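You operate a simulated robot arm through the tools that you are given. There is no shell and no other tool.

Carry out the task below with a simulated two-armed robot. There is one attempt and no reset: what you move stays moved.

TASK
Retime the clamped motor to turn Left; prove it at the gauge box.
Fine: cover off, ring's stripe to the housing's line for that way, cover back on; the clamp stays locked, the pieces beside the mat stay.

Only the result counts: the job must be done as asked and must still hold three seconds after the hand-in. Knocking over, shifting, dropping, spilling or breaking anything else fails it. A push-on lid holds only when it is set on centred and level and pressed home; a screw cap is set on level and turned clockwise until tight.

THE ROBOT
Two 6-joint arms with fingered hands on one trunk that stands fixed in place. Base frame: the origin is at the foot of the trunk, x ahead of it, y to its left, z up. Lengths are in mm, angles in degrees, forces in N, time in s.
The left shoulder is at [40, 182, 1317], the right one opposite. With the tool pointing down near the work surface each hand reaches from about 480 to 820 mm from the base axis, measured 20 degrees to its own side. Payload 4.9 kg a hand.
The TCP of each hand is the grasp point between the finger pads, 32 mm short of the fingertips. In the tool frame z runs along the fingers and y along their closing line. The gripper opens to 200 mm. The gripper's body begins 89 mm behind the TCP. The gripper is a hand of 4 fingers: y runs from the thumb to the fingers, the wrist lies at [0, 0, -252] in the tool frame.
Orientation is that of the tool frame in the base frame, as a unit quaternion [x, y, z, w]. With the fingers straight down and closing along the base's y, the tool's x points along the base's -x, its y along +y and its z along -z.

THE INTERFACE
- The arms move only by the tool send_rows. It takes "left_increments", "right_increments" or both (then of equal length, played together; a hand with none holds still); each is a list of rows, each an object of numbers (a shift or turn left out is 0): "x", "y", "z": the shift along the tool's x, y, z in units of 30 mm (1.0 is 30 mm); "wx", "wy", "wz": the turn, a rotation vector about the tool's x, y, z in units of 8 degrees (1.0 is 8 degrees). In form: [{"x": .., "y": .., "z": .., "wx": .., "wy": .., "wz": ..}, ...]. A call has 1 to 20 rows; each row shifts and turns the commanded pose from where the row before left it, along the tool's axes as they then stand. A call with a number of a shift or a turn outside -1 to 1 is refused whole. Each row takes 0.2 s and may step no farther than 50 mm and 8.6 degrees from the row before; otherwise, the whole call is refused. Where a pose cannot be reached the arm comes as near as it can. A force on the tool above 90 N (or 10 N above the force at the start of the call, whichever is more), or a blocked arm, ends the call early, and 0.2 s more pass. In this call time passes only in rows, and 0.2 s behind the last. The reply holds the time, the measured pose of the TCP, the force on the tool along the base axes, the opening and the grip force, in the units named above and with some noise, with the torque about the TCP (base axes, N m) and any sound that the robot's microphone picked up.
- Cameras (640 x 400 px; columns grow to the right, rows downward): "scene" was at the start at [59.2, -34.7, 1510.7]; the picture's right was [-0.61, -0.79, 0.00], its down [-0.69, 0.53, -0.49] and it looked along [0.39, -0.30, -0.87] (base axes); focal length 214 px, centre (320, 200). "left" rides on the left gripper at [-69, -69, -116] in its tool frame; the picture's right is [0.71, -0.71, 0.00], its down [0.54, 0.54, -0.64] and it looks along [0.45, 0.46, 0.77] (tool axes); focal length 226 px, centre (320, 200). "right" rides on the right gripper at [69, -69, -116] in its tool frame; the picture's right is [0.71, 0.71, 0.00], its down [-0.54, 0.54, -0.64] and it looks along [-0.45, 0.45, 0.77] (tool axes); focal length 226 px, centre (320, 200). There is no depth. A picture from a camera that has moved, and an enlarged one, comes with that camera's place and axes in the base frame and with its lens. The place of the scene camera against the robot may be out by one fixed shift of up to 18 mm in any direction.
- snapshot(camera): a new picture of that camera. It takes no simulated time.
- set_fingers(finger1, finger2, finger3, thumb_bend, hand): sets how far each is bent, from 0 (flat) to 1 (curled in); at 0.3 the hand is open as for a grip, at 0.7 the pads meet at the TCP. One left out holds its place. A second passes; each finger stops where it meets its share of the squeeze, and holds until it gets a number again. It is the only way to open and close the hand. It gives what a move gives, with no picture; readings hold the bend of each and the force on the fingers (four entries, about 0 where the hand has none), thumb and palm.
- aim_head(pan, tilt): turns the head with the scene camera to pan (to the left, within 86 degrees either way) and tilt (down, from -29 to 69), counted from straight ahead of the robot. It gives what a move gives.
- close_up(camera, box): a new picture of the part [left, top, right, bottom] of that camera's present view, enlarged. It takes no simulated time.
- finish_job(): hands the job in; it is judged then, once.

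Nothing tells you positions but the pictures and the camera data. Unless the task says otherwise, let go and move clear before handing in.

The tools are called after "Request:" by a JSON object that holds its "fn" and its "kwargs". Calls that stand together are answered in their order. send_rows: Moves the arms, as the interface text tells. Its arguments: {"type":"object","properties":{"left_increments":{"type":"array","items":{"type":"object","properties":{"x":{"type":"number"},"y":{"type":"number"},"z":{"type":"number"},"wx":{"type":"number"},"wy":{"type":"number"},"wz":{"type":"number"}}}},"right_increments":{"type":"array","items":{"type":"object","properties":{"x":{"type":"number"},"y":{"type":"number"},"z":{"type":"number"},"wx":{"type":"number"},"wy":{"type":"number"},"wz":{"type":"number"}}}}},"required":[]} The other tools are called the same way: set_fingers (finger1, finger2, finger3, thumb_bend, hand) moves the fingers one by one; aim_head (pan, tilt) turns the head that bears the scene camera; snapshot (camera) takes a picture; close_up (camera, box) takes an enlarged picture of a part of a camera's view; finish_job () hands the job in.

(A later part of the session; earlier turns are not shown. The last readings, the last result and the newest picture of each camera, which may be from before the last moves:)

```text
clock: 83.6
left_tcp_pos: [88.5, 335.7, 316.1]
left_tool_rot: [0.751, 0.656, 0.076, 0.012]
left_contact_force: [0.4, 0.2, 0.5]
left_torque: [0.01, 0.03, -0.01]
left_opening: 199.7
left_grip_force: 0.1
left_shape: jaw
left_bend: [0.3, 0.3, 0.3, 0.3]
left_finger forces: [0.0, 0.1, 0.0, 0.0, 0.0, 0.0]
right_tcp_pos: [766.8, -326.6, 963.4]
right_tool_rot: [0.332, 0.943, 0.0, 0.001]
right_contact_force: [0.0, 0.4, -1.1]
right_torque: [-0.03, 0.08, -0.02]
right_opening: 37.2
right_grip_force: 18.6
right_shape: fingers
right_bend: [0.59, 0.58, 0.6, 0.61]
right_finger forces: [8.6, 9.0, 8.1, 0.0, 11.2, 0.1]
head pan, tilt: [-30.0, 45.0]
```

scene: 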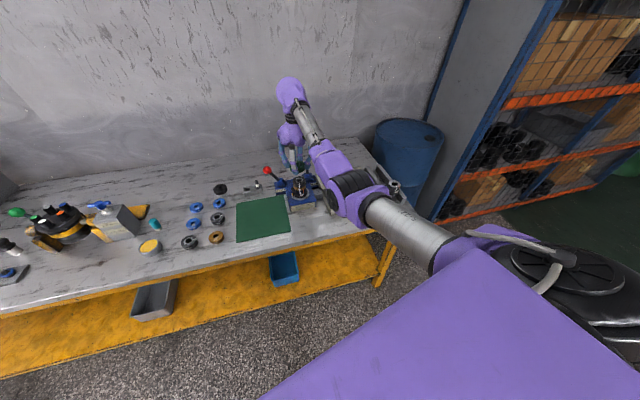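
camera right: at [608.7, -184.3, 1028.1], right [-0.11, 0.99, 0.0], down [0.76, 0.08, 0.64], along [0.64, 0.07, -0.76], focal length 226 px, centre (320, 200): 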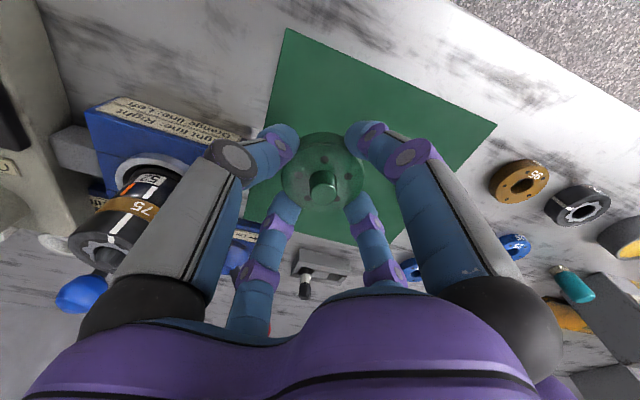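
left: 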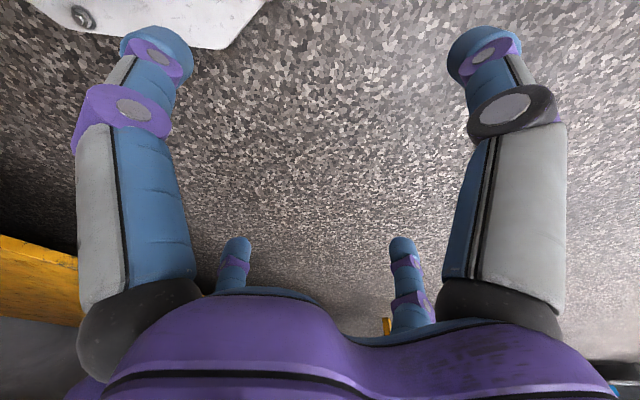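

Contact begins at about the original seated height. I'll press down gently in small steps and watch force and sound.

Request:
{"fn": "send_rows", "kwargs": {"right_increments": [{"z": 0.05}]}}

Request:
{"fn": "close_up", "kwargs": {"camera": "scene", "box": [288, 168, 314, 196]}}

Request:
{"fn": "close_up", "kwargs": {"camera": "right", "box": [260, 80, 380, 200]}}

```text
clock: 84.0
left_tcp_pos: [88.6, 336.1, 315.3]
left_tool_rot: [0.752, 0.655, 0.076, 0.012]
left_contact_force: [0.4, 0.0, -0.7]
left_torque: [0.0, 0.0, -0.02]
left_opening: 200.2
left_grip_force: 0.0
left_shape: jaw
left_bend: [0.3, 0.3, 0.3, 0.3]
left_finger forces: [0.0, 0.0, 0.0, 0.0, 0.0, 0.1]
right_tcp_pos: [765.1, -328.9, 961.6]
right_tool_rot: [0.332, 0.943, 0.0, 0.001]
right_contact_force: [0.1, 1.3, 3.8]
right_torque: [0.05, 0.17, 0.01]
right_opening: 37.0
right_grip_force: 18.9
right_shape: fingers
right_bend: [0.6, 0.58, 0.6, 0.62]
right_finger forces: [8.7, 9.5, 8.4, 0.0, 11.2, 0.1]
head pan, tilt: [-30.0, 45.0]
```

```text
14.29 times, centred on (301, 182) of scene
camera zoom: at [76.9, -35.1, 1530.6], right [-0.5, -0.87, 0.0], down [-0.61, 0.35, -0.71], along [0.61, -0.35, -0.71], focal length 3064 px, centre (591, 457)
```

zoom: 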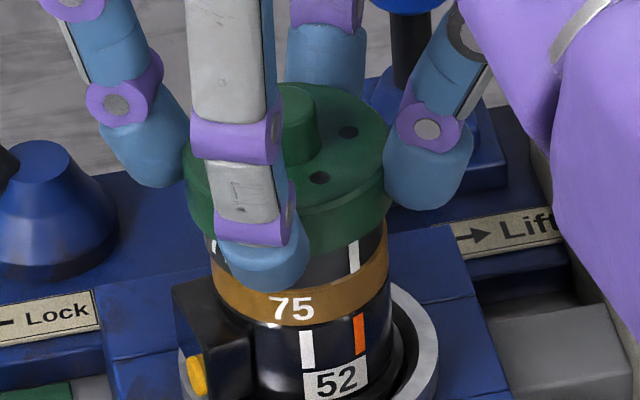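

```text
3.33 times, centred on (320, 140) of right
camera zoom: at [669.0, -339.2, 1077.0], right [-0.11, 0.99, 0.0], down [0.76, 0.08, 0.65], along [0.64, 0.07, -0.76], focal length 754 px, centre (320, 400)
```

zoom: 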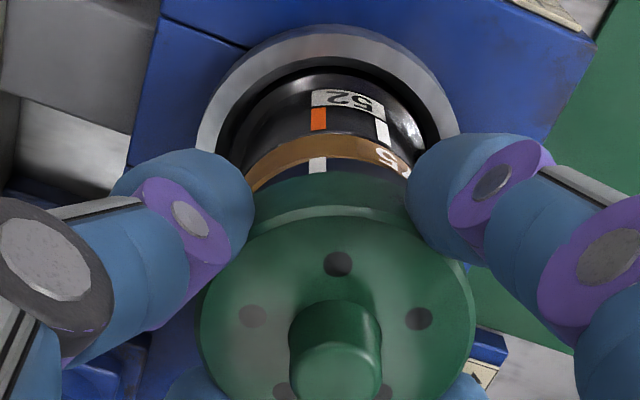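

Request:
{"fn": "send_rows", "kwargs": {"right_increments": [{"z": 0.04}]}}

Request:
{"fn": "send_rows", "kwargs": {"right_increments": [{"z": 0.04}]}}

```text
clock: 84.4
left_tcp_pos: [89.0, 336.2, 316.4]
left_tool_rot: [0.751, 0.656, 0.076, 0.011]
left_contact_force: [-0.4, -1.0, 0.2]
left_torque: [0.02, 0.0, 0.03]
left_opening: 200.0
left_grip_force: 0.0
left_shape: jaw
left_bend: [0.3, 0.3, 0.3, 0.3]
left_finger forces: [0.1, 0.1, 0.0, 0.0, 0.0, 0.0]
right_tcp_pos: [766.2, -328.4, 961.9]
right_tool_rot: [0.332, 0.943, 0.0, 0.001]
right_contact_force: [-1.7, 0.0, 11.0]
right_torque: [0.02, 0.19, 0.0]
right_opening: 36.8
right_grip_force: 18.8
right_shape: fingers
right_bend: [0.6, 0.58, 0.6, 0.62]
right_finger forces: [9.2, 9.2, 7.7, 0.1, 11.6, 0.0]
head pan, tilt: [-30.0, 45.0]
```

```text
clock: 84.8
left_tcp_pos: [87.9, 337.0, 316.0]
left_tool_rot: [0.751, 0.656, 0.077, 0.012]
left_contact_force: [-0.4, 0.3, 0.4]
left_torque: [-0.02, 0.01, -0.01]
left_opening: 199.7
left_grip_force: 0.1
left_shape: jaw
left_bend: [0.3, 0.3, 0.3, 0.3]
left_finger forces: [0.0, 0.0, 0.0, 0.0, 0.0, 0.1]
right_tcp_pos: [764.8, -328.4, 961.1]
right_tool_rot: [0.332, 0.943, 0.0, 0.001]
right_contact_force: [-2.4, 0.2, 18.0]
right_torque: [0.11, 0.3, -0.01]
right_opening: 36.3
right_grip_force: 20.4
right_shape: fingers
right_bend: [0.6, 0.58, 0.6, 0.62]
right_finger forces: [10.6, 9.0, 7.5, 0.0, 12.5, 0.0]
head pan, tilt: [-30.0, 45.0]
```

Request:
{"fn": "close_up", "kwargs": {"camera": "scene", "box": [288, 168, 314, 196]}}

Request:
{"fn": "close_up", "kwargs": {"camera": "right", "box": [260, 80, 380, 200]}}

```text
14.29 times, centred on (301, 182) of scene
camera zoom: at [76.0, -34.7, 1530.7], right [-0.5, -0.87, 0.0], down [-0.61, 0.35, -0.71], along [0.61, -0.35, -0.71], focal length 3064 px, centre (591, 457)
```

zoom: 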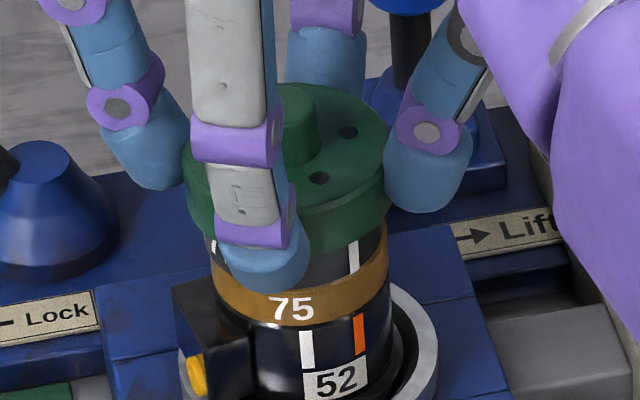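

```text
3.33 times, centred on (320, 140) of right
camera zoom: at [668.8, -339.2, 1075.9], right [-0.11, 0.99, 0.0], down [0.76, 0.08, 0.65], along [0.64, 0.07, -0.76], focal length 754 px, centre (320, 400)
```

zoom: 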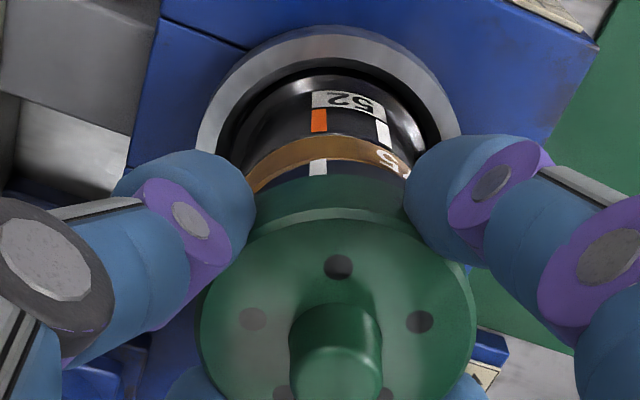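

The cover sits on firmly. I'll ease the load, release, and inspect how it sits before pressing it home.

Request:
{"fn": "send_rows", "kwargs": {"right_increments": [{"z": -0.07}]}}

Request:
{"fn": "set_fingers", "kwargs": {"hand": "right", "finger1": 0.52, "finger2": 0.52, "finger3": 0.52, "thumb_bend": 0.52}}

Request:
{"fn": "send_rows", "kwargs": {"right_increments": [{"z": -0.8}, {"z": -0.8}, {"z": -0.8}]}}

Request:
{"fn": "close_up", "kwargs": {"camera": "scene", "box": [288, 168, 314, 196]}}

Request:
{"fn": "close_up", "kwargs": {"camera": "right", "box": [270, 50, 370, 150]}}

```text
clock: 85.2
left_tcp_pos: [88.2, 336.8, 316.3]
left_tool_rot: [0.752, 0.655, 0.076, 0.011]
left_contact_force: [0.1, -0.2, 0.7]
left_torque: [-0.02, 0.01, -0.03]
left_opening: 199.8
left_grip_force: 0.0
left_shape: jaw
left_bend: [0.3, 0.3, 0.3, 0.3]
left_finger forces: [0.0, 0.1, 0.0, 0.0, 0.1, 0.0]
right_tcp_pos: [764.9, -327.6, 960.8]
right_tool_rot: [0.332, 0.943, 0.0, 0.002]
right_contact_force: [2.2, -0.3, 11.4]
right_torque: [-0.01, 0.06, 0.02]
right_opening: 36.2
right_grip_force: 19.4
right_shape: fingers
right_bend: [0.6, 0.58, 0.6, 0.62]
right_finger forces: [9.5, 10.0, 9.0, 0.0, 11.1, 0.0]
head pan, tilt: [-30.0, 45.0]
```

```text
clock: 86.2
left_tcp_pos: [88.0, 335.5, 315.0]
left_tool_rot: [0.751, 0.655, 0.076, 0.012]
left_contact_force: [0.2, -0.6, 1.1]
left_torque: [0.01, -0.01, 0.0]
left_opening: 200.0
left_grip_force: 0.1
left_shape: jaw
left_bend: [0.3, 0.3, 0.3, 0.3]
left_finger forces: [0.1, 0.0, 0.0, 0.0, 0.0, 0.0]
right_tcp_pos: [766.1, -328.3, 960.8]
right_tool_rot: [0.331, 0.943, 0.0, 0.0]
right_contact_force: [0.4, 0.9, 0.4]
right_torque: [0.02, 0.0, -0.02]
right_opening: 61.6
right_grip_force: 0.0
right_shape: fingers
right_bend: [0.52, 0.52, 0.52, 0.52]
right_finger forces: [0.1, 0.1, 0.0, 0.0, 0.0, 0.0]
head pan, tilt: [-30.0, 45.0]
```

```text
clock: 87.0
left_tcp_pos: [87.9, 336.7, 315.7]
left_tool_rot: [0.751, 0.655, 0.076, 0.012]
left_contact_force: [0.8, 0.3, 0.4]
left_torque: [0.02, 0.01, 0.04]
left_opening: 200.1
left_grip_force: 0.1
left_shape: jaw
left_bend: [0.3, 0.3, 0.3, 0.3]
left_finger forces: [0.0, 0.1, 0.0, 0.1, 0.0, 0.0]
right_tcp_pos: [764.9, -328.1, 1033.4]
right_tool_rot: [0.332, 0.943, -0.001, 0.0]
right_contact_force: [-0.9, -0.2, 0.9]
right_torque: [-0.01, 0.0, 0.03]
right_opening: 61.5
right_grip_force: 0.0
right_shape: fingers
right_bend: [0.52, 0.52, 0.52, 0.52]
right_finger forces: [0.0, 0.0, 0.1, 0.1, 0.1, 0.1]
head pan, tilt: [-30.0, 45.0]
```

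```text
14.29 times, centred on (301, 182) of scene
camera zoom: at [77.0, -35.2, 1530.6], right [-0.5, -0.87, 0.0], down [-0.61, 0.35, -0.71], along [0.61, -0.35, -0.71], focal length 3064 px, centre (591, 457)
```

zoom: 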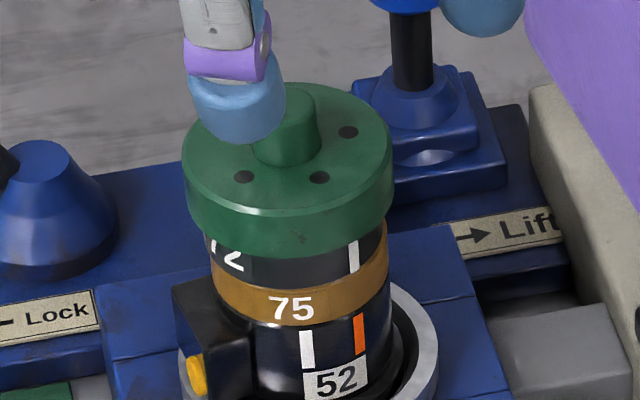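

```text
4.00 times, centred on (320, 100) of right
camera zoom: at [668.4, -339.3, 1147.8], right [-0.11, 0.99, 0.0], down [0.76, 0.08, 0.64], along [0.64, 0.07, -0.77], focal length 904 px, centre (320, 600)
```

zoom: 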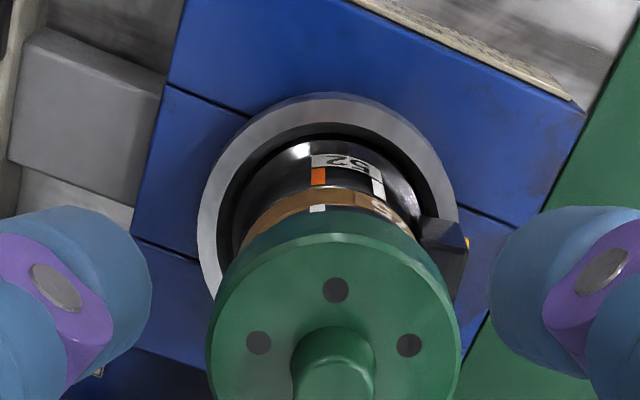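

The cover sits level and at its original height. To be sure it's home, I'll close the fingers into a point, centre over the knob and press down on it.

Request:
{"fn": "send_rows", "kwargs": {"right_increments": [{"x": 0.024, "y": 0.109}]}}

Request:
{"fn": "set_fingers", "kwargs": {"hand": "right", "finger1": 0.7, "finger2": 0.7, "finger3": 0.7, "thumb_bend": 0.7}}

Request:
{"fn": "close_up", "kwargs": {"camera": "right", "box": [240, 60, 400, 260]}}

Request:
{"fn": "close_up", "kwargs": {"camera": "scene", "box": [280, 150, 320, 195]}}

```text
clock: 87.4
left_tcp_pos: [89.1, 335.5, 316.6]
left_tool_rot: [0.751, 0.656, 0.076, 0.011]
left_contact_force: [0.5, 0.2, 0.2]
left_torque: [0.0, -0.01, -0.02]
left_opening: 200.0
left_grip_force: 0.0
left_shape: jaw
left_bend: [0.3, 0.3, 0.3, 0.3]
left_finger forces: [0.0, 0.1, 0.0, 0.0, 0.1, 0.0]
right_tcp_pos: [767.4, -325.3, 1032.3]
right_tool_rot: [0.332, 0.943, -0.001, 0.0]
right_contact_force: [-0.7, -0.1, -0.3]
right_torque: [0.0, 0.0, -0.04]
right_opening: 61.6
right_grip_force: 0.0
right_shape: fingers
right_bend: [0.52, 0.52, 0.52, 0.52]
right_finger forces: [0.0, 0.1, 0.0, 0.1, 0.0, 0.1]
head pan, tilt: [-30.0, 45.0]
```

```text
clock: 88.4
left_tcp_pos: [88.1, 336.3, 316.4]
left_tool_rot: [0.751, 0.656, 0.076, 0.012]
left_contact_force: [0.2, 0.1, 0.1]
left_torque: [-0.02, 0.02, 0.01]
left_opening: 199.9
left_grip_force: 0.0
left_shape: jaw
left_bend: [0.3, 0.3, 0.3, 0.3]
left_finger forces: [0.1, 0.0, 0.0, 0.0, 0.0, 0.0]
right_tcp_pos: [766.5, -323.3, 1034.0]
right_tool_rot: [0.332, 0.943, 0.0, 0.0]
right_contact_force: [-0.1, 0.6, -0.1]
right_torque: [-0.01, 0.03, 0.0]
right_opening: 2.0
right_grip_force: 0.0
right_shape: fingers
right_bend: [0.69, 0.69, 0.69, 0.69]
right_finger forces: [0.0, 0.0, 0.0, 0.0, 0.1, 0.1]
head pan, tilt: [-30.0, 45.0]
```

```text
2.00 times, centred on (320, 160) of right
camera zoom: at [670.3, -336.3, 1147.9], right [-0.11, 0.99, 0.0], down [0.76, 0.08, 0.64], along [0.64, 0.07, -0.77], focal length 452 px, centre (320, 280)
```

zoom: 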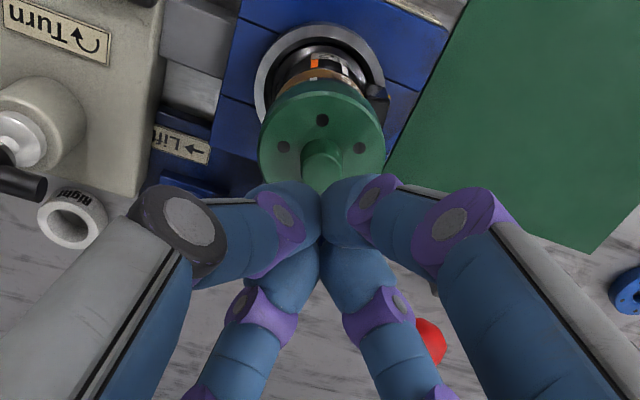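

```text
8.89 times, centred on (300, 172) of scene
camera zoom: at [77.0, -35.2, 1530.6], right [-0.5, -0.87, 0.0], down [-0.61, 0.35, -0.71], along [0.61, -0.35, -0.71], focal length 1906 px, centre (498, 444)
```

zoom: 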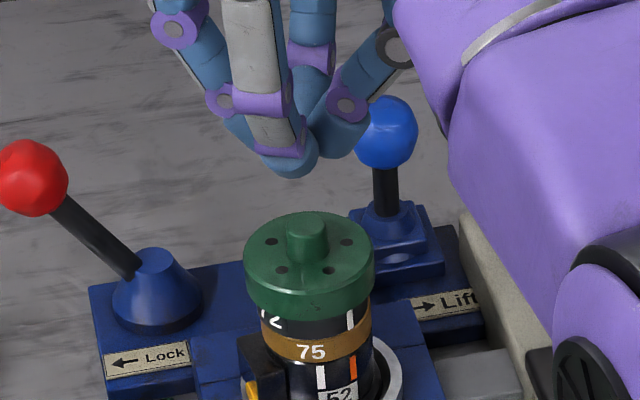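

The closed fingertips are lined up over the knob. I'll lower and press.

Request:
{"fn": "send_rows", "kwargs": {"right_increments": [{"z": 0.6}, {"z": 0.5}]}}

Request:
{"fn": "close_up", "kwargs": {"camera": "scene", "box": [280, 150, 320, 195]}}

Request:
{"fn": "close_up", "kwargs": {"camera": "right", "box": [260, 80, 380, 220]}}

```text
clock: 89.0
left_tcp_pos: [89.2, 336.5, 316.2]
left_tool_rot: [0.752, 0.655, 0.077, 0.012]
left_contact_force: [-0.4, -1.3, 0.7]
left_torque: [-0.05, 0.0, 0.01]
left_opening: 200.1
left_grip_force: 0.0
left_shape: jaw
left_bend: [0.3, 0.3, 0.3, 0.3]
left_finger forces: [0.1, 0.1, 0.1, 0.1, 0.1, 0.0]
right_tcp_pos: [767.4, -325.7, 999.7]
right_tool_rot: [0.332, 0.943, 0.0, 0.0]
right_contact_force: [-0.4, 0.1, -0.5]
right_torque: [0.0, 0.02, 0.0]
right_opening: 2.1
right_grip_force: 0.1
right_shape: fingers
right_bend: [0.69, 0.69, 0.69, 0.69]
right_finger forces: [0.0, 0.1, 0.1, 0.0, 0.0, 0.0]
head pan, tilt: [-30.0, 45.0]
```

```text
8.89 times, centred on (300, 172) of scene
camera zoom: at [77.1, -35.2, 1530.6], right [-0.5, -0.87, 0.0], down [-0.61, 0.35, -0.71], along [0.61, -0.35, -0.71], focal length 1906 px, centre (498, 444)
```

zoom: 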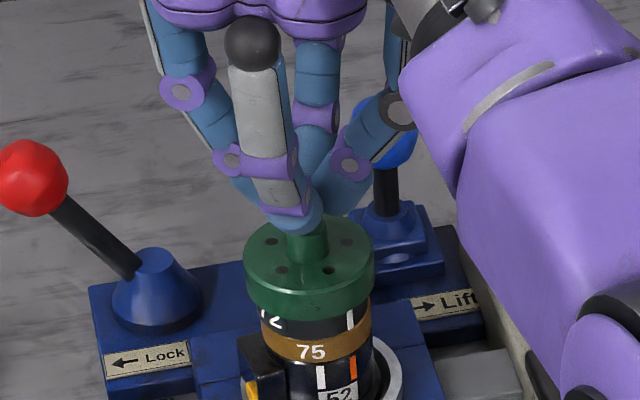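

```text
2.86 times, centred on (320, 150) of right
camera zoom: at [669.9, -336.0, 1115.2], right [-0.11, 0.99, 0.0], down [0.76, 0.08, 0.64], along [0.64, 0.07, -0.77], focal length 646 px, centre (320, 343)
```

zoom: 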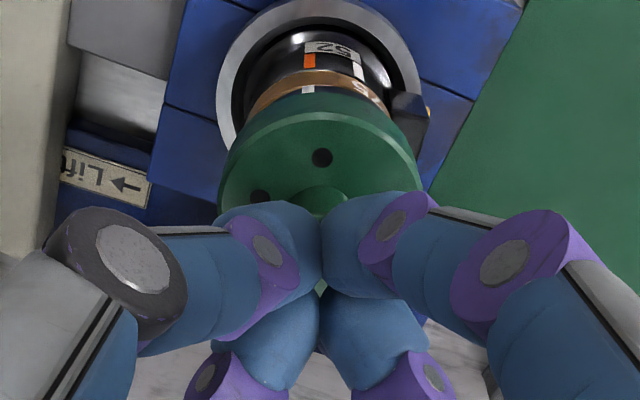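

Tips are right above the knob. I'll creep down until contact, then press.

Request:
{"fn": "send_rows", "kwargs": {"right_increments": [{"z": 0.2}]}}

Request:
{"fn": "send_rows", "kwargs": {"right_increments": [{"z": 0.15}]}}

Request:
{"fn": "send_rows", "kwargs": {"right_increments": [{"z": 0.1}]}}

```text
clock: 89.4
left_tcp_pos: [88.7, 336.0, 315.6]
left_tool_rot: [0.751, 0.655, 0.076, 0.011]
left_contact_force: [0.0, 0.3, 0.4]
left_torque: [-0.03, -0.01, -0.01]
left_opening: 199.7
left_grip_force: 0.1
left_shape: jaw
left_bend: [0.3, 0.3, 0.3, 0.3]
left_finger forces: [0.1, 0.0, 0.0, 0.1, 0.0, 0.0]
right_tcp_pos: [766.9, -324.7, 994.8]
right_tool_rot: [0.332, 0.943, 0.0, 0.001]
right_contact_force: [-0.4, 0.3, -0.6]
right_torque: [0.02, 0.01, 0.01]
right_opening: 2.1
right_grip_force: 0.0
right_shape: fingers
right_bend: [0.69, 0.69, 0.69, 0.69]
right_finger forces: [0.0, 0.1, 0.1, 0.0, 0.0, 0.1]
head pan, tilt: [-30.0, 45.0]
```

```text
clock: 89.8
left_tcp_pos: [89.7, 336.4, 314.8]
left_tool_rot: [0.751, 0.655, 0.077, 0.011]
left_contact_force: [0.3, 0.2, 0.1]
left_torque: [0.0, 0.01, 0.03]
left_opening: 200.1
left_grip_force: 0.0
left_shape: jaw
left_bend: [0.3, 0.3, 0.3, 0.3]
left_finger forces: [0.0, 0.0, 0.1, 0.0, 0.0, 0.0]
right_tcp_pos: [766.2, -325.1, 990.5]
right_tool_rot: [0.333, 0.943, 0.0, 0.001]
right_contact_force: [0.4, 0.3, -0.4]
right_torque: [-0.02, 0.01, 0.0]
right_opening: 2.0
right_grip_force: 0.1
right_shape: fingers
right_bend: [0.69, 0.69, 0.69, 0.69]
right_finger forces: [0.1, 0.1, 0.0, 0.0, 0.0, 0.1]
head pan, tilt: [-30.0, 45.0]
```

```text
clock: 90.2
left_tcp_pos: [88.9, 335.6, 316.3]
left_tool_rot: [0.752, 0.655, 0.076, 0.012]
left_contact_force: [0.7, -0.7, -0.1]
left_torque: [0.03, -0.04, 0.0]
left_opening: 200.0
left_grip_force: 0.1
left_shape: jaw
left_bend: [0.3, 0.3, 0.3, 0.3]
left_finger forces: [0.0, 0.0, 0.0, 0.0, 0.1, 0.1]
right_tcp_pos: [766.9, -326.1, 987.5]
right_tool_rot: [0.332, 0.943, 0.001, 0.001]
right_contact_force: [0.0, 0.3, -0.4]
right_torque: [-0.01, -0.03, 0.0]
right_opening: 2.2
right_grip_force: 0.0
right_shape: fingers
right_bend: [0.69, 0.69, 0.69, 0.69]
right_finger forces: [0.0, 0.1, 0.0, 0.0, 0.1, 0.0]
head pan, tilt: [-30.0, 45.0]
```

Request:
{"fn": "send_rows", "kwargs": {"right_increments": [{"z": 0.1}]}}

Request:
{"fn": "send_rows", "kwargs": {"right_increments": [{"z": 0.1}]}}

Request:
{"fn": "send_rows", "kwargs": {"right_increments": [{"z": 0.1}]}}

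```text
clock: 90.6
left_tcp_pos: [88.9, 335.1, 317.0]
left_tool_rot: [0.752, 0.655, 0.076, 0.012]
left_contact_force: [0.5, -0.7, 0.2]
left_torque: [0.01, 0.03, 0.0]
left_opening: 199.6
left_grip_force: 0.1
left_shape: jaw
left_bend: [0.3, 0.3, 0.3, 0.3]
left_finger forces: [0.0, 0.0, 0.1, 0.1, 0.0, 0.0]
right_tcp_pos: [768.6, -325.5, 986.4]
right_tool_rot: [0.332, 0.943, 0.002, 0.002]
right_contact_force: [-0.9, 1.6, 10.8]
right_torque: [0.1, 0.03, 0.02]
right_opening: 2.2
right_grip_force: 8.8
right_shape: fingers
right_bend: [0.69, 0.69, 0.69, 0.69]
right_finger forces: [6.7, 6.9, 4.7, 0.0, 0.1, 0.1]
head pan, tilt: [-30.0, 45.0]
```

```text
clock: 91.0
left_tcp_pos: [88.9, 335.8, 316.0]
left_tool_rot: [0.752, 0.655, 0.077, 0.011]
left_contact_force: [-0.7, -0.6, -0.1]
left_torque: [0.03, -0.01, -0.02]
left_opening: 199.7
left_grip_force: 0.1
left_shape: jaw
left_bend: [0.3, 0.3, 0.3, 0.3]
left_finger forces: [0.1, 0.0, 0.0, 0.1, 0.0, 0.0]
right_tcp_pos: [768.0, -323.6, 985.3]
right_tool_rot: [0.332, 0.943, 0.001, 0.005]
right_contact_force: [-3.1, 3.2, 30.0]
right_torque: [0.2, 0.11, -0.01]
right_opening: 2.0
right_grip_force: 19.1
right_shape: fingers
right_bend: [0.69, 0.69, 0.69, 0.69]
right_finger forces: [15.7, 12.4, 10.3, 0.0, 0.0, 0.0]
head pan, tilt: [-30.0, 45.0]
```

```text
clock: 91.4
left_tcp_pos: [87.8, 335.9, 316.3]
left_tool_rot: [0.752, 0.655, 0.078, 0.013]
left_contact_force: [-1.0, -0.5, -0.3]
left_torque: [-0.01, -0.01, 0.02]
left_opening: 199.9
left_grip_force: 0.1
left_shape: jaw
left_bend: [0.3, 0.3, 0.3, 0.3]
left_finger forces: [0.1, 0.0, 0.1, 0.0, 0.0, 0.1]
right_tcp_pos: [768.9, -324.6, 986.5]
right_tool_rot: [0.332, 0.943, 0.002, 0.006]
right_contact_force: [-7.1, 5.4, 48.7]
right_torque: [0.24, 0.25, 0.0]
right_opening: 2.1
right_grip_force: 32.1
right_shape: fingers
right_bend: [0.68, 0.69, 0.69, 0.69]
right_finger forces: [25.2, 15.5, 14.3, 0.0, 9.6, 0.0]
head pan, tilt: [-30.0, 45.0]
```

Pressed with nearly 50 N and it doesn't move: it's home. I'll lift off and check the cover.

Request:
{"fn": "send_rows", "kwargs": {"right_increments": [{"z": -0.4}, {"z": -0.8}, {"z": -0.8}, {"z": -0.8}]}}

Request:
{"fn": "close_up", "kwargs": {"camera": "scene", "box": [288, 168, 314, 196]}}

Request:
{"fn": "close_up", "kwargs": {"camera": "right", "box": [260, 20, 380, 140]}}

```text
clock: 92.4
left_tcp_pos: [88.2, 336.9, 316.1]
left_tool_rot: [0.752, 0.655, 0.076, 0.012]
left_contact_force: [0.3, -0.2, -0.4]
left_torque: [-0.02, -0.05, -0.01]
left_opening: 200.2
left_grip_force: 0.1
left_shape: jaw
left_bend: [0.3, 0.3, 0.3, 0.3]
left_finger forces: [0.0, 0.0, 0.1, 0.0, 0.0, 0.0]
right_tcp_pos: [767.0, -324.6, 1061.7]
right_tool_rot: [0.333, 0.943, -0.001, 0.0]
right_contact_force: [-0.4, 0.8, -0.2]
right_torque: [0.01, 0.0, -0.03]
right_opening: 1.8
right_grip_force: 0.1
right_shape: fingers
right_bend: [0.69, 0.69, 0.69, 0.69]
right_finger forces: [0.0, 0.0, 0.1, 0.1, 0.0, 0.0]
head pan, tilt: [-30.0, 45.0]
```

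```text
14.29 times, centred on (301, 182) of scene
camera zoom: at [77.0, -35.2, 1530.6], right [-0.5, -0.87, 0.0], down [-0.61, 0.35, -0.71], along [0.61, -0.35, -0.71], focal length 3064 px, centre (591, 457)
```

zoom: 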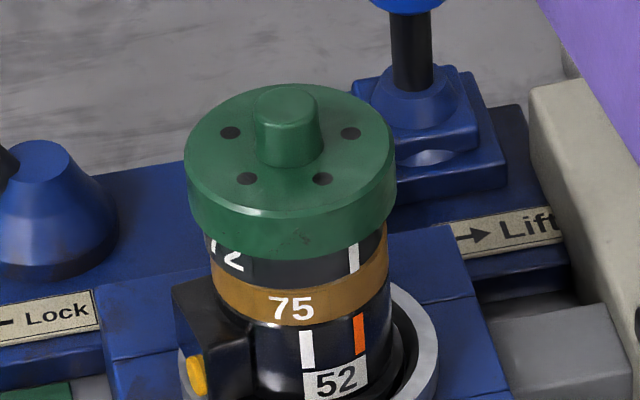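

```text
3.33 times, centred on (320, 80) of right
camera zoom: at [670.3, -336.4, 1176.4], right [-0.11, 0.99, 0.0], down [0.76, 0.08, 0.64], along [0.64, 0.07, -0.77], focal length 754 px, centre (320, 600)
```

zoom: 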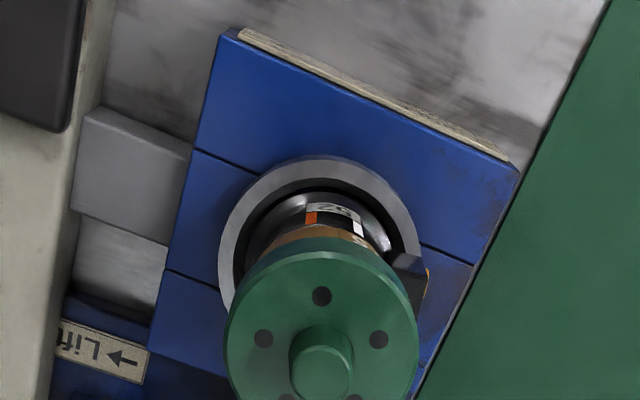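

The cover is level, centred and at its original height. Now the gauge box: I'll look at the Turn handle to plan how to turn it clockwise.

Request:
{"fn": "snapshot", "kwargs": {"camera": "right"}}

Request:
{"fn": "snapshot", "kwargs": {"camera": "scene"}}

Request:
{"fn": "close_up", "kwargs": {"camera": "scene", "box": [290, 130, 400, 220]}}

```text
taken
camera right: at [670.3, -336.4, 1176.4], right [-0.11, 0.99, 0.0], down [0.76, 0.08, 0.64], along [0.64, 0.07, -0.77], focal length 226 px, centre (320, 200)
```

right: 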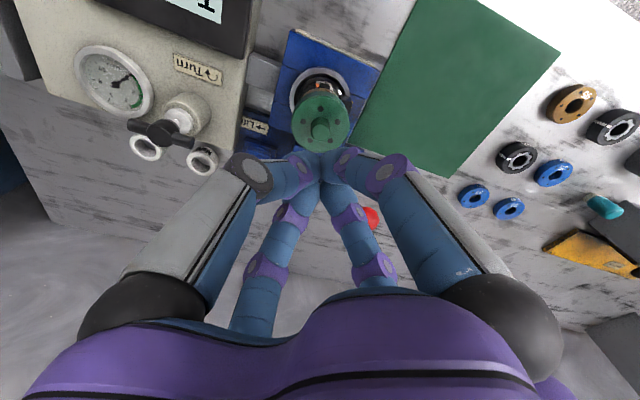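

```text
taken
```

scene: 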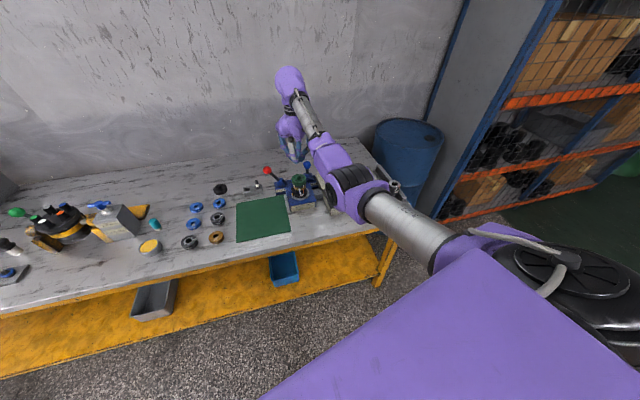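

```text
4.44 times, centred on (345, 175) of scene
camera zoom: at [77.0, -35.2, 1530.6], right [-0.5, -0.87, 0.0], down [-0.61, 0.35, -0.71], along [0.61, -0.35, -0.71], focal length 953 px, centre (209, 311)
```

zoom: 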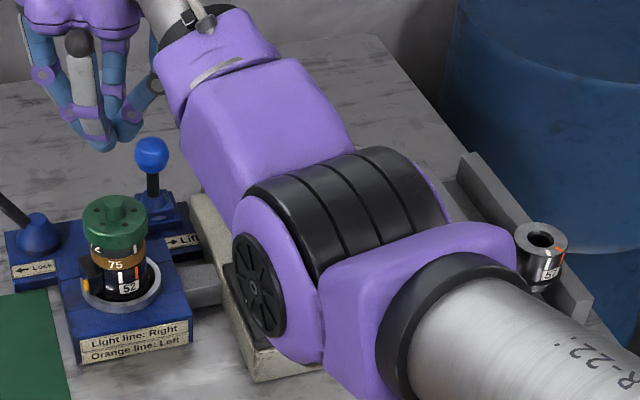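

Request:
{"fn": "close_up", "kwargs": {"camera": "right", "box": [60, 30, 260, 190]}}

Request:
{"fn": "close_up", "kwargs": {"camera": "right", "box": [120, 80, 230, 180]}}

```text
2.50 times, centred on (160, 110) of right
camera zoom: at [670.3, -336.4, 1176.4], right [-0.11, 0.99, 0.0], down [0.76, 0.08, 0.64], along [0.64, 0.07, -0.77], focal length 565 px, centre (720, 425)
```

zoom: 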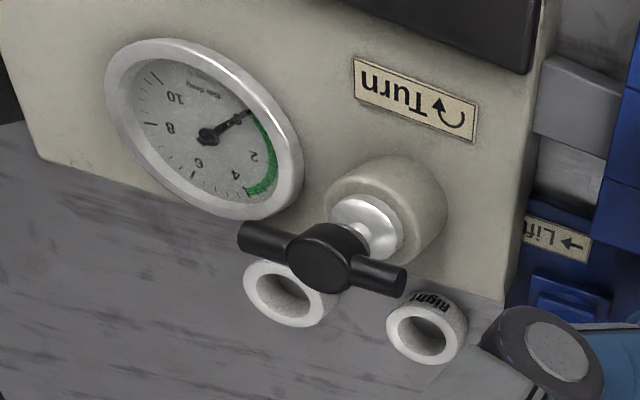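

```text
4.00 times, centred on (175, 130) of right
camera zoom: at [670.3, -336.4, 1176.4], right [-0.11, 0.99, 0.0], down [0.76, 0.08, 0.64], along [0.64, 0.07, -0.77], focal length 904 px, centre (900, 480)
```

zoom: 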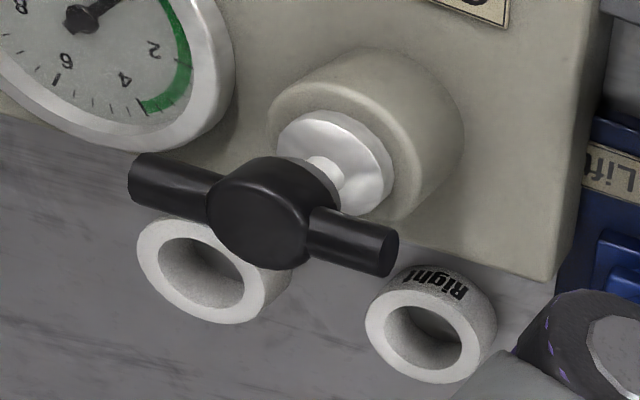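

The Turn handle's bar sits at about (795, -505, 926), pointing roughly along y; turning clockwise means pushing its +y end forward (away from me). I'll yaw and tilt the closed fingers forward as a poker, high above everything, first.

Request:
{"fn": "send_rows", "kwargs": {"right_increments": [{"wz": -0.8}, {"wz": -0.8}, {"wz": -0.75}, {"wy": -1}, {"wy": -1}, {"wy": -1}, {"wy": -1}, {"wy": -1}]}}

Request:
{"fn": "snapshot", "kwargs": {"camera": "right"}}

Request:
{"fn": "snapshot", "kwargs": {"camera": "scene"}}

```text
clock: 94.2
left_tcp_pos: [87.9, 336.9, 316.4]
left_tool_rot: [0.752, 0.655, 0.076, 0.012]
left_contact_force: [-0.2, 0.4, 0.4]
left_torque: [0.02, 0.02, -0.01]
left_opening: 199.9
left_grip_force: 0.1
left_shape: jaw
left_bend: [0.3, 0.3, 0.3, 0.3]
left_finger forces: [0.0, 0.1, 0.0, 0.0, 0.0, 0.0]
right_tcp_pos: [768.1, -326.2, 1062.0]
right_tool_rot: [0.163, 0.925, -0.06, 0.338]
right_contact_force: [-0.3, -0.5, -0.1]
right_torque: [0.01, 0.0, 0.0]
right_opening: 2.5
right_grip_force: 0.0
right_shape: fingers
right_bend: [0.69, 0.69, 0.69, 0.69]
right_finger forces: [0.0, 0.1, 0.0, 0.1, 0.0, 0.1]
head pan, tilt: [-30.0, 45.0]
```

```text
taken
camera right: at [624.3, -347.1, 1105.1], right [-0.27, 0.85, -0.46], down [0.18, 0.51, 0.84], along [0.95, 0.14, -0.29], focal length 226 px, centre (320, 200)
```

right: 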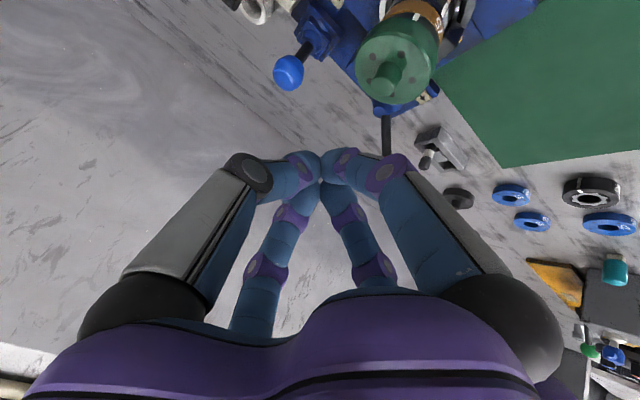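

```text
taken
```

scene: 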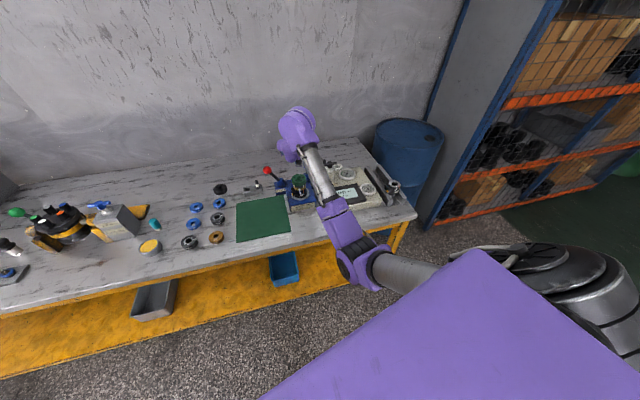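

Orientation is as planned. Now I'll move sideways to above the near side of the Turn handle at a safe height.

Request:
{"fn": "send_rows", "kwargs": {"right_increments": [{"x": 0.131, "y": -0.791, "z": 0.304}, {"x": 0.131, "y": -0.791, "z": 0.304}, {"x": 0.131, "y": -0.791, "z": 0.304}, {"x": 0.131, "y": -0.791, "z": 0.304}, {"x": 0.131, "y": -0.791, "z": 0.304}, {"x": 0.131, "y": -0.791, "z": 0.304}]}}

Request:
{"fn": "snapshot", "kwargs": {"camera": "right"}}

Request:
{"fn": "close_up", "kwargs": {"camera": "scene", "box": [280, 130, 400, 220]}}

```text
clock: 95.6
left_tcp_pos: [88.8, 336.2, 316.3]
left_tool_rot: [0.752, 0.655, 0.077, 0.013]
left_contact_force: [-0.8, 0.0, -0.4]
left_torque: [0.03, -0.02, 0.01]
left_opening: 200.2
left_grip_force: 0.1
left_shape: jaw
left_bend: [0.3, 0.3, 0.3, 0.3]
left_finger forces: [0.0, 0.0, 0.0, 0.1, 0.1, 0.1]
right_tcp_pos: [733.7, -464.3, 1004.2]
right_tool_rot: [0.164, 0.925, -0.058, 0.337]
right_contact_force: [-1.2, 0.5, 0.6]
right_torque: [-0.04, 0.04, 0.0]
right_opening: 1.9
right_grip_force: 0.0
right_shape: fingers
right_bend: [0.69, 0.69, 0.69, 0.69]
right_finger forces: [0.0, 0.1, 0.1, 0.1, 0.0, 0.0]
head pan, tilt: [-30.0, 45.0]
```

```text
taken
camera right: at [591.8, -485.7, 1048.0], right [-0.27, 0.85, -0.45], down [0.19, 0.51, 0.84], along [0.95, 0.14, -0.29], focal length 226 px, centre (320, 200)
```

right: 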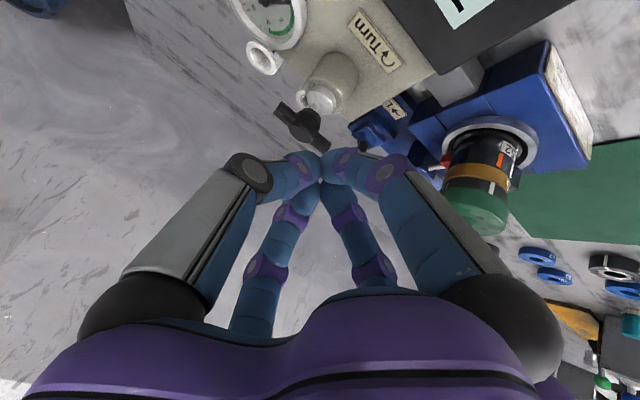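

```text
4.44 times, centred on (340, 175) of scene
camera zoom: at [77.1, -35.0, 1530.6], right [-0.5, -0.87, 0.0], down [-0.61, 0.35, -0.71], along [0.61, -0.35, -0.71], focal length 953 px, centre (231, 311)
```

zoom: 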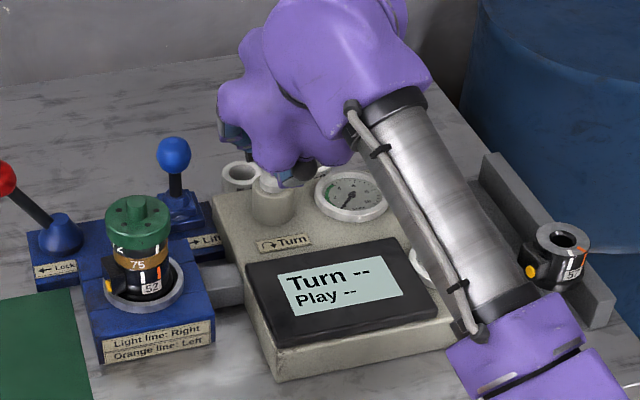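

Request:
{"fn": "close_up", "kwargs": {"camera": "right", "box": [260, 70, 380, 190]}}

```text
3.33 times, centred on (320, 130) of right
camera zoom: at [591.8, -485.7, 1048.0], right [-0.27, 0.85, -0.45], down [0.19, 0.51, 0.84], along [0.95, 0.14, -0.29], focal length 754 px, centre (320, 433)
```

zoom: 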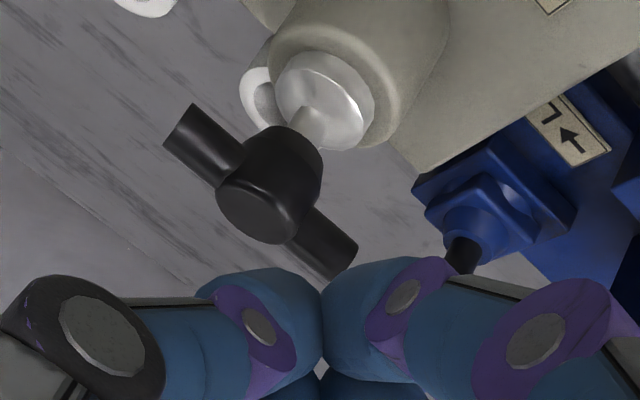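

Refined: bar centre ≈ (797.5, -505.3, 926), half-length 30. I'll lower the fingertips to just in front of (nearer than) the bar's +y end.

Request:
{"fn": "send_rows", "kwargs": {"right_increments": [{"x": 0.332, "y": 0.023, "z": 0.707}, {"x": 0.332, "y": 0.023, "z": 0.707}, {"x": 0.332, "y": 0.023, "z": 0.707}]}}

Request:
{"fn": "close_up", "kwargs": {"camera": "right", "box": [240, 80, 400, 240]}}

Request:
{"fn": "close_up", "kwargs": {"camera": "scene", "box": [290, 130, 400, 220]}}

```text
clock: 96.4
left_tcp_pos: [88.8, 338.0, 315.3]
left_tool_rot: [0.752, 0.655, 0.077, 0.011]
left_contact_force: [0.6, -0.4, -0.2]
left_torque: [-0.01, 0.01, 0.01]
left_opening: 200.0
left_grip_force: 0.0
left_shape: jaw
left_bend: [0.3, 0.3, 0.3, 0.3]
left_finger forces: [0.0, 0.0, 0.0, 0.0, 0.0, 0.0]
right_tcp_pos: [752.9, -467.7, 936.2]
right_tool_rot: [0.163, 0.925, -0.059, 0.338]
right_contact_force: [-0.4, 0.1, -0.1]
right_torque: [0.0, 0.03, -0.02]
right_opening: 2.2
right_grip_force: 0.1
right_shape: fingers
right_bend: [0.69, 0.69, 0.69, 0.69]
right_finger forces: [0.0, 0.0, 0.1, 0.1, 0.0, 0.0]
head pan, tilt: [-30.0, 45.0]
```

```text
2.50 times, centred on (320, 160) of right
camera zoom: at [609.5, -489.8, 979.4], right [-0.27, 0.85, -0.45], down [0.19, 0.51, 0.84], along [0.95, 0.14, -0.29], focal length 565 px, centre (320, 300)
```

zoom: 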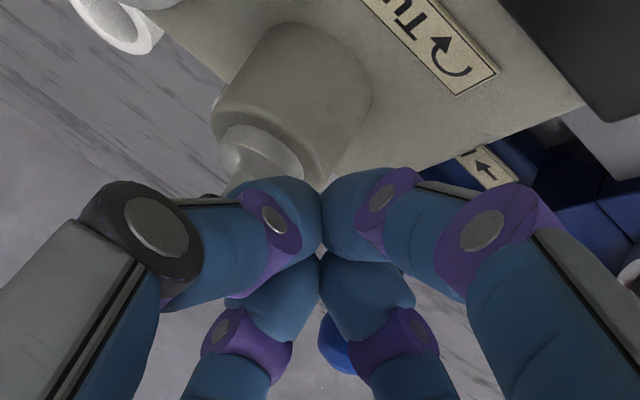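

```text
4.44 times, centred on (345, 175) of scene
camera zoom: at [77.0, -35.2, 1530.6], right [-0.5, -0.87, 0.0], down [-0.61, 0.35, -0.71], along [0.61, -0.35, -0.71], focal length 953 px, centre (209, 311)
```

zoom: 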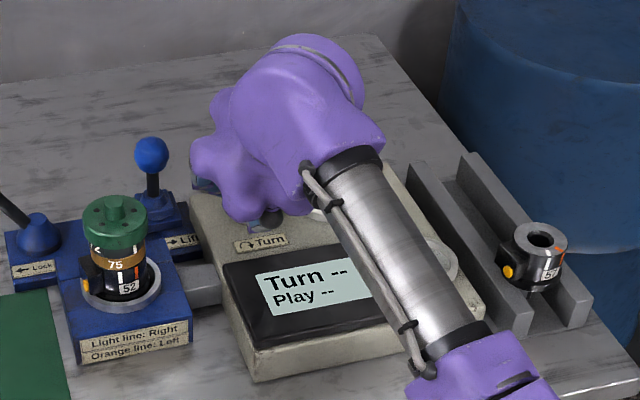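

The display is in the scene view, so I can watch it. I'll push the bar's end forward in small steps.

Request:
{"fn": "send_rows", "kwargs": {"right_increments": [{"x": -0.137, "y": 0.092, "z": 0.115}, {"x": -0.137, "y": 0.092, "z": 0.115}]}}

Request:
{"fn": "close_up", "kwargs": {"camera": "scene", "box": [310, 150, 380, 210]}}

```text
clock: 97.0
left_tcp_pos: [89.0, 337.4, 317.3]
left_tool_rot: [0.752, 0.655, 0.077, 0.012]
left_contact_force: [0.2, 0.0, 0.5]
left_torque: [0.03, 0.0, 0.03]
left_opening: 199.9
left_grip_force: 0.0
left_shape: jaw
left_bend: [0.3, 0.3, 0.3, 0.3]
left_finger forces: [0.1, 0.1, 0.0, 0.0, 0.0, 0.0]
right_tcp_pos: [765.2, -467.5, 935.3]
right_tool_rot: [0.163, 0.925, -0.059, 0.338]
right_contact_force: [-0.8, 0.2, -0.3]
right_torque: [-0.02, 0.0, -0.02]
right_opening: 2.0
right_grip_force: 0.0
right_shape: fingers
right_bend: [0.69, 0.69, 0.69, 0.69]
right_finger forces: [0.0, 0.1, 0.0, 0.0, 0.0, 0.0]
head pan, tilt: [-30.0, 45.0]
```

```text
6.67 times, centred on (345, 180) of scene
camera zoom: at [76.8, -35.2, 1530.6], right [-0.5, -0.87, 0.0], down [-0.61, 0.35, -0.71], along [0.61, -0.35, -0.71], focal length 1430 px, centre (153, 333)
```

zoom: 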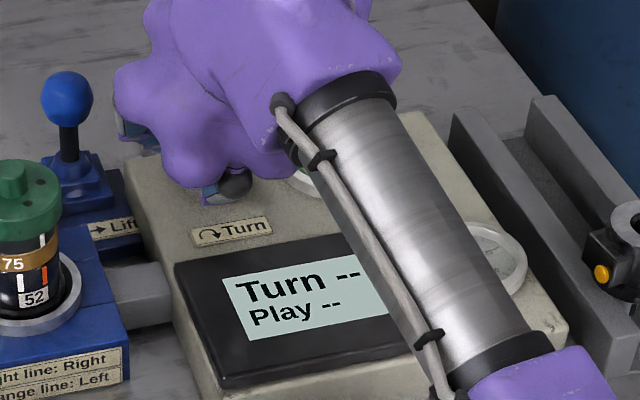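

Request:
{"fn": "send_rows", "kwargs": {"right_increments": [{"x": -0.18, "y": 0.12, "z": 0.153}]}}

Request:
{"fn": "send_rows", "kwargs": {"right_increments": [{"x": -0.19, "y": 0.06, "z": 0.165}]}}

Request:
{"fn": "close_up", "kwargs": {"camera": "scene", "box": [310, 150, 380, 210]}}

Request:
{"fn": "close_up", "kwargs": {"camera": "right", "box": [240, 80, 400, 240]}}

```text
clock: 97.4
left_tcp_pos: [88.7, 336.7, 316.9]
left_tool_rot: [0.752, 0.654, 0.077, 0.011]
left_contact_force: [0.0, -0.4, 1.1]
left_torque: [0.05, 0.0, 0.01]
left_opening: 199.8
left_grip_force: 0.1
left_shape: jaw
left_bend: [0.3, 0.3, 0.3, 0.3]
left_finger forces: [0.0, 0.0, 0.0, 0.0, 0.0, 0.0]
right_tcp_pos: [773.2, -465.8, 935.9]
right_tool_rot: [0.163, 0.926, -0.059, 0.336]
right_contact_force: [-1.0, 0.5, -1.0]
right_torque: [0.03, -0.01, -0.01]
right_opening: 2.2
right_grip_force: 0.0
right_shape: fingers
right_bend: [0.69, 0.69, 0.69, 0.69]
right_finger forces: [0.0, 0.0, 0.0, 0.0, 0.0, 0.0]
head pan, tilt: [-30.0, 45.0]
```

```text
clock: 97.8
left_tcp_pos: [88.3, 335.6, 316.2]
left_tool_rot: [0.752, 0.655, 0.077, 0.012]
left_contact_force: [0.1, -0.9, -0.5]
left_torque: [0.04, 0.03, 0.03]
left_opening: 200.0
left_grip_force: 0.1
left_shape: jaw
left_bend: [0.3, 0.3, 0.3, 0.3]
left_finger forces: [0.0, 0.1, 0.1, 0.0, 0.0, 0.0]
right_tcp_pos: [781.2, -465.7, 936.0]
right_tool_rot: [0.163, 0.925, -0.059, 0.337]
right_contact_force: [-5.3, 4.9, -1.1]
right_torque: [0.14, 0.09, -0.07]
right_opening: 1.7
right_grip_force: 5.1
right_shape: fingers
right_bend: [0.69, 0.69, 0.69, 0.7]
right_finger forces: [0.1, 0.0, 0.0, 0.0, 11.1, 0.1]
head pan, tilt: [-30.0, 45.0]
```

```text
6.67 times, centred on (345, 180) of scene
camera zoom: at [76.7, -34.9, 1530.6], right [-0.5, -0.87, 0.0], down [-0.61, 0.35, -0.71], along [0.61, -0.35, -0.71], focal length 1430 px, centre (153, 333)
```

zoom: 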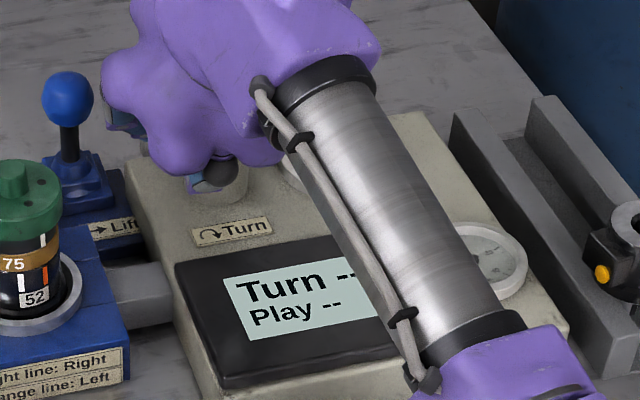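

```text
2.50 times, centred on (320, 160) of right
camera zoom: at [637.3, -488.1, 979.2], right [-0.27, 0.85, -0.45], down [0.19, 0.51, 0.84], along [0.95, 0.14, -0.29], focal length 565 px, centre (320, 300)
```

zoom: 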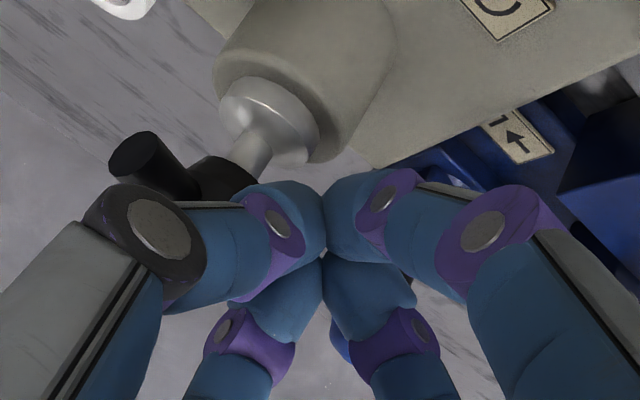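

The handle is turning easily (about 30° so far, ~7 N). I'll follow its arc in steps and watch the display.

Request:
{"fn": "send_rows", "kwargs": {"right_increments": [{"x": -0.17, "y": 0.205, "z": 0.144}, {"x": -0.161, "y": 0.027, "z": 0.135}]}}

Request:
{"fn": "close_up", "kwargs": {"camera": "scene", "box": [310, 150, 380, 210]}}

Request:
{"fn": "close_up", "kwargs": {"camera": "right", "box": [200, 60, 400, 240]}}

```text
clock: 98.4
left_tcp_pos: [88.2, 335.9, 316.5]
left_tool_rot: [0.751, 0.655, 0.077, 0.012]
left_contact_force: [0.6, -0.2, 0.5]
left_torque: [0.01, 0.0, -0.03]
left_opening: 200.0
left_grip_force: 0.0
left_shape: jaw
left_bend: [0.3, 0.3, 0.3, 0.3]
left_finger forces: [0.0, 0.0, 0.1, 0.0, 0.0, 0.0]
right_tcp_pos: [795.3, -463.3, 937.1]
right_tool_rot: [0.163, 0.926, -0.058, 0.337]
right_contact_force: [-15.0, 15.4, 0.7]
right_torque: [0.0, -0.02, -0.55]
right_opening: 1.0
right_grip_force: 10.8
right_shape: fingers
right_bend: [0.69, 0.69, 0.69, 0.7]
right_finger forces: [0.0, 0.0, 0.0, 0.0, 21.5, 0.0]
head pan, tilt: [-30.0, 45.0]
```

```text
6.67 times, centred on (345, 180) of scene
camera zoom: at [76.2, -34.1, 1530.7], right [-0.5, -0.87, 0.0], down [-0.61, 0.35, -0.71], along [0.61, -0.35, -0.71], focal length 1430 px, centre (153, 333)
```

zoom: 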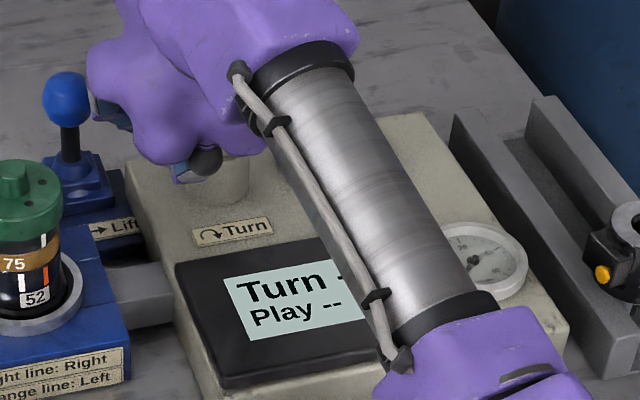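

```text
2.22 times, centred on (300, 150) of right
camera zoom: at [651.3, -484.8, 979.5], right [-0.27, 0.85, -0.45], down [0.19, 0.51, 0.84], along [0.95, 0.14, -0.29], focal length 502 px, centre (364, 311)
```

zoom: 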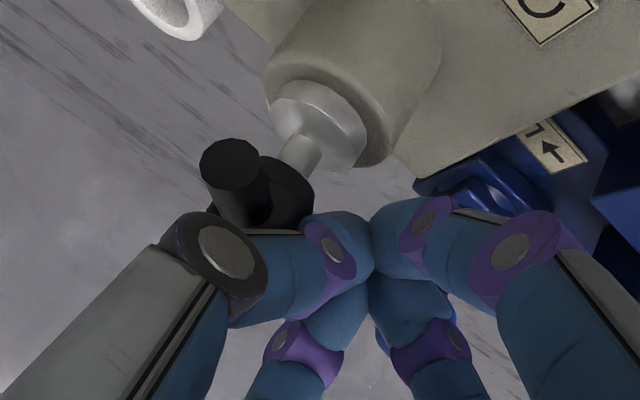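

The handle has turned roughly 58°. Continuing along the arc.

Request:
{"fn": "send_rows", "kwargs": {"right_increments": [{"x": -0.163, "y": -0.029, "z": 0.137}, {"x": -0.151, "y": -0.084, "z": 0.127}]}}

Request:
{"fn": "close_up", "kwargs": {"camera": "scene", "box": [310, 150, 380, 210]}}

Request:
{"fn": "close_up", "kwargs": {"camera": "right", "box": [200, 60, 400, 240]}}

```text
clock: 99.0
left_tcp_pos: [87.4, 336.1, 315.3]
left_tool_rot: [0.75, 0.656, 0.077, 0.012]
left_contact_force: [-0.7, 0.9, 0.4]
left_torque: [-0.03, 0.0, 0.02]
left_opening: 200.2
left_grip_force: 0.0
left_shape: jaw
left_bend: [0.3, 0.3, 0.3, 0.3]
left_finger forces: [0.1, 0.1, 0.0, 0.1, 0.0, 0.0]
right_tcp_pos: [809.0, -469.0, 941.9]
right_tool_rot: [0.162, 0.924, -0.057, 0.342]
right_contact_force: [3.6, 22.4, 14.4]
right_torque: [-0.22, 0.1, -0.16]
right_opening: 1.2
right_grip_force: 13.6
right_shape: fingers
right_bend: [0.68, 0.68, 0.68, 0.73]
right_finger forces: [0.0, 0.0, 0.0, 0.1, 26.6, 0.0]
head pan, tilt: [-30.0, 45.0]
```

```text
6.67 times, centred on (345, 180) of scene
camera zoom: at [76.4, -33.3, 1530.7], right [-0.5, -0.87, 0.0], down [-0.61, 0.35, -0.71], along [0.61, -0.35, -0.71], focal length 1430 px, centre (153, 333)
```

zoom: 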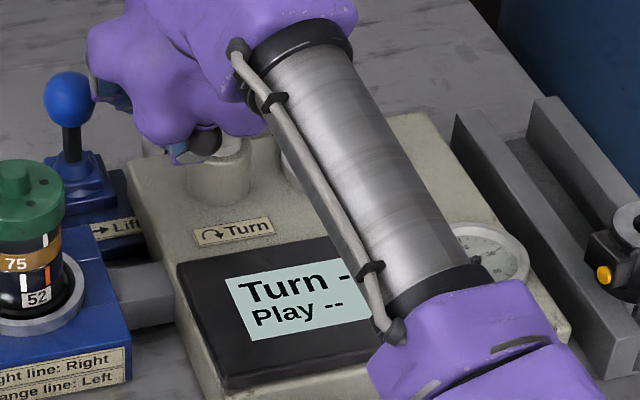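

```text
2.22 times, centred on (300, 150) of right
camera zoom: at [664.4, -491.0, 983.7], right [-0.26, 0.85, -0.46], down [0.18, 0.51, 0.84], along [0.95, 0.14, -0.28], focal length 502 px, centre (364, 311)
```

zoom: 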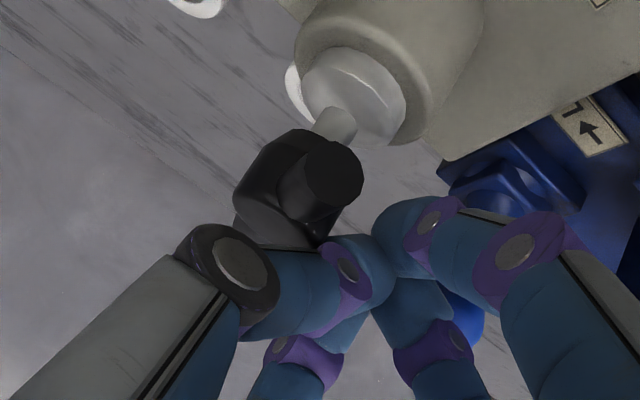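

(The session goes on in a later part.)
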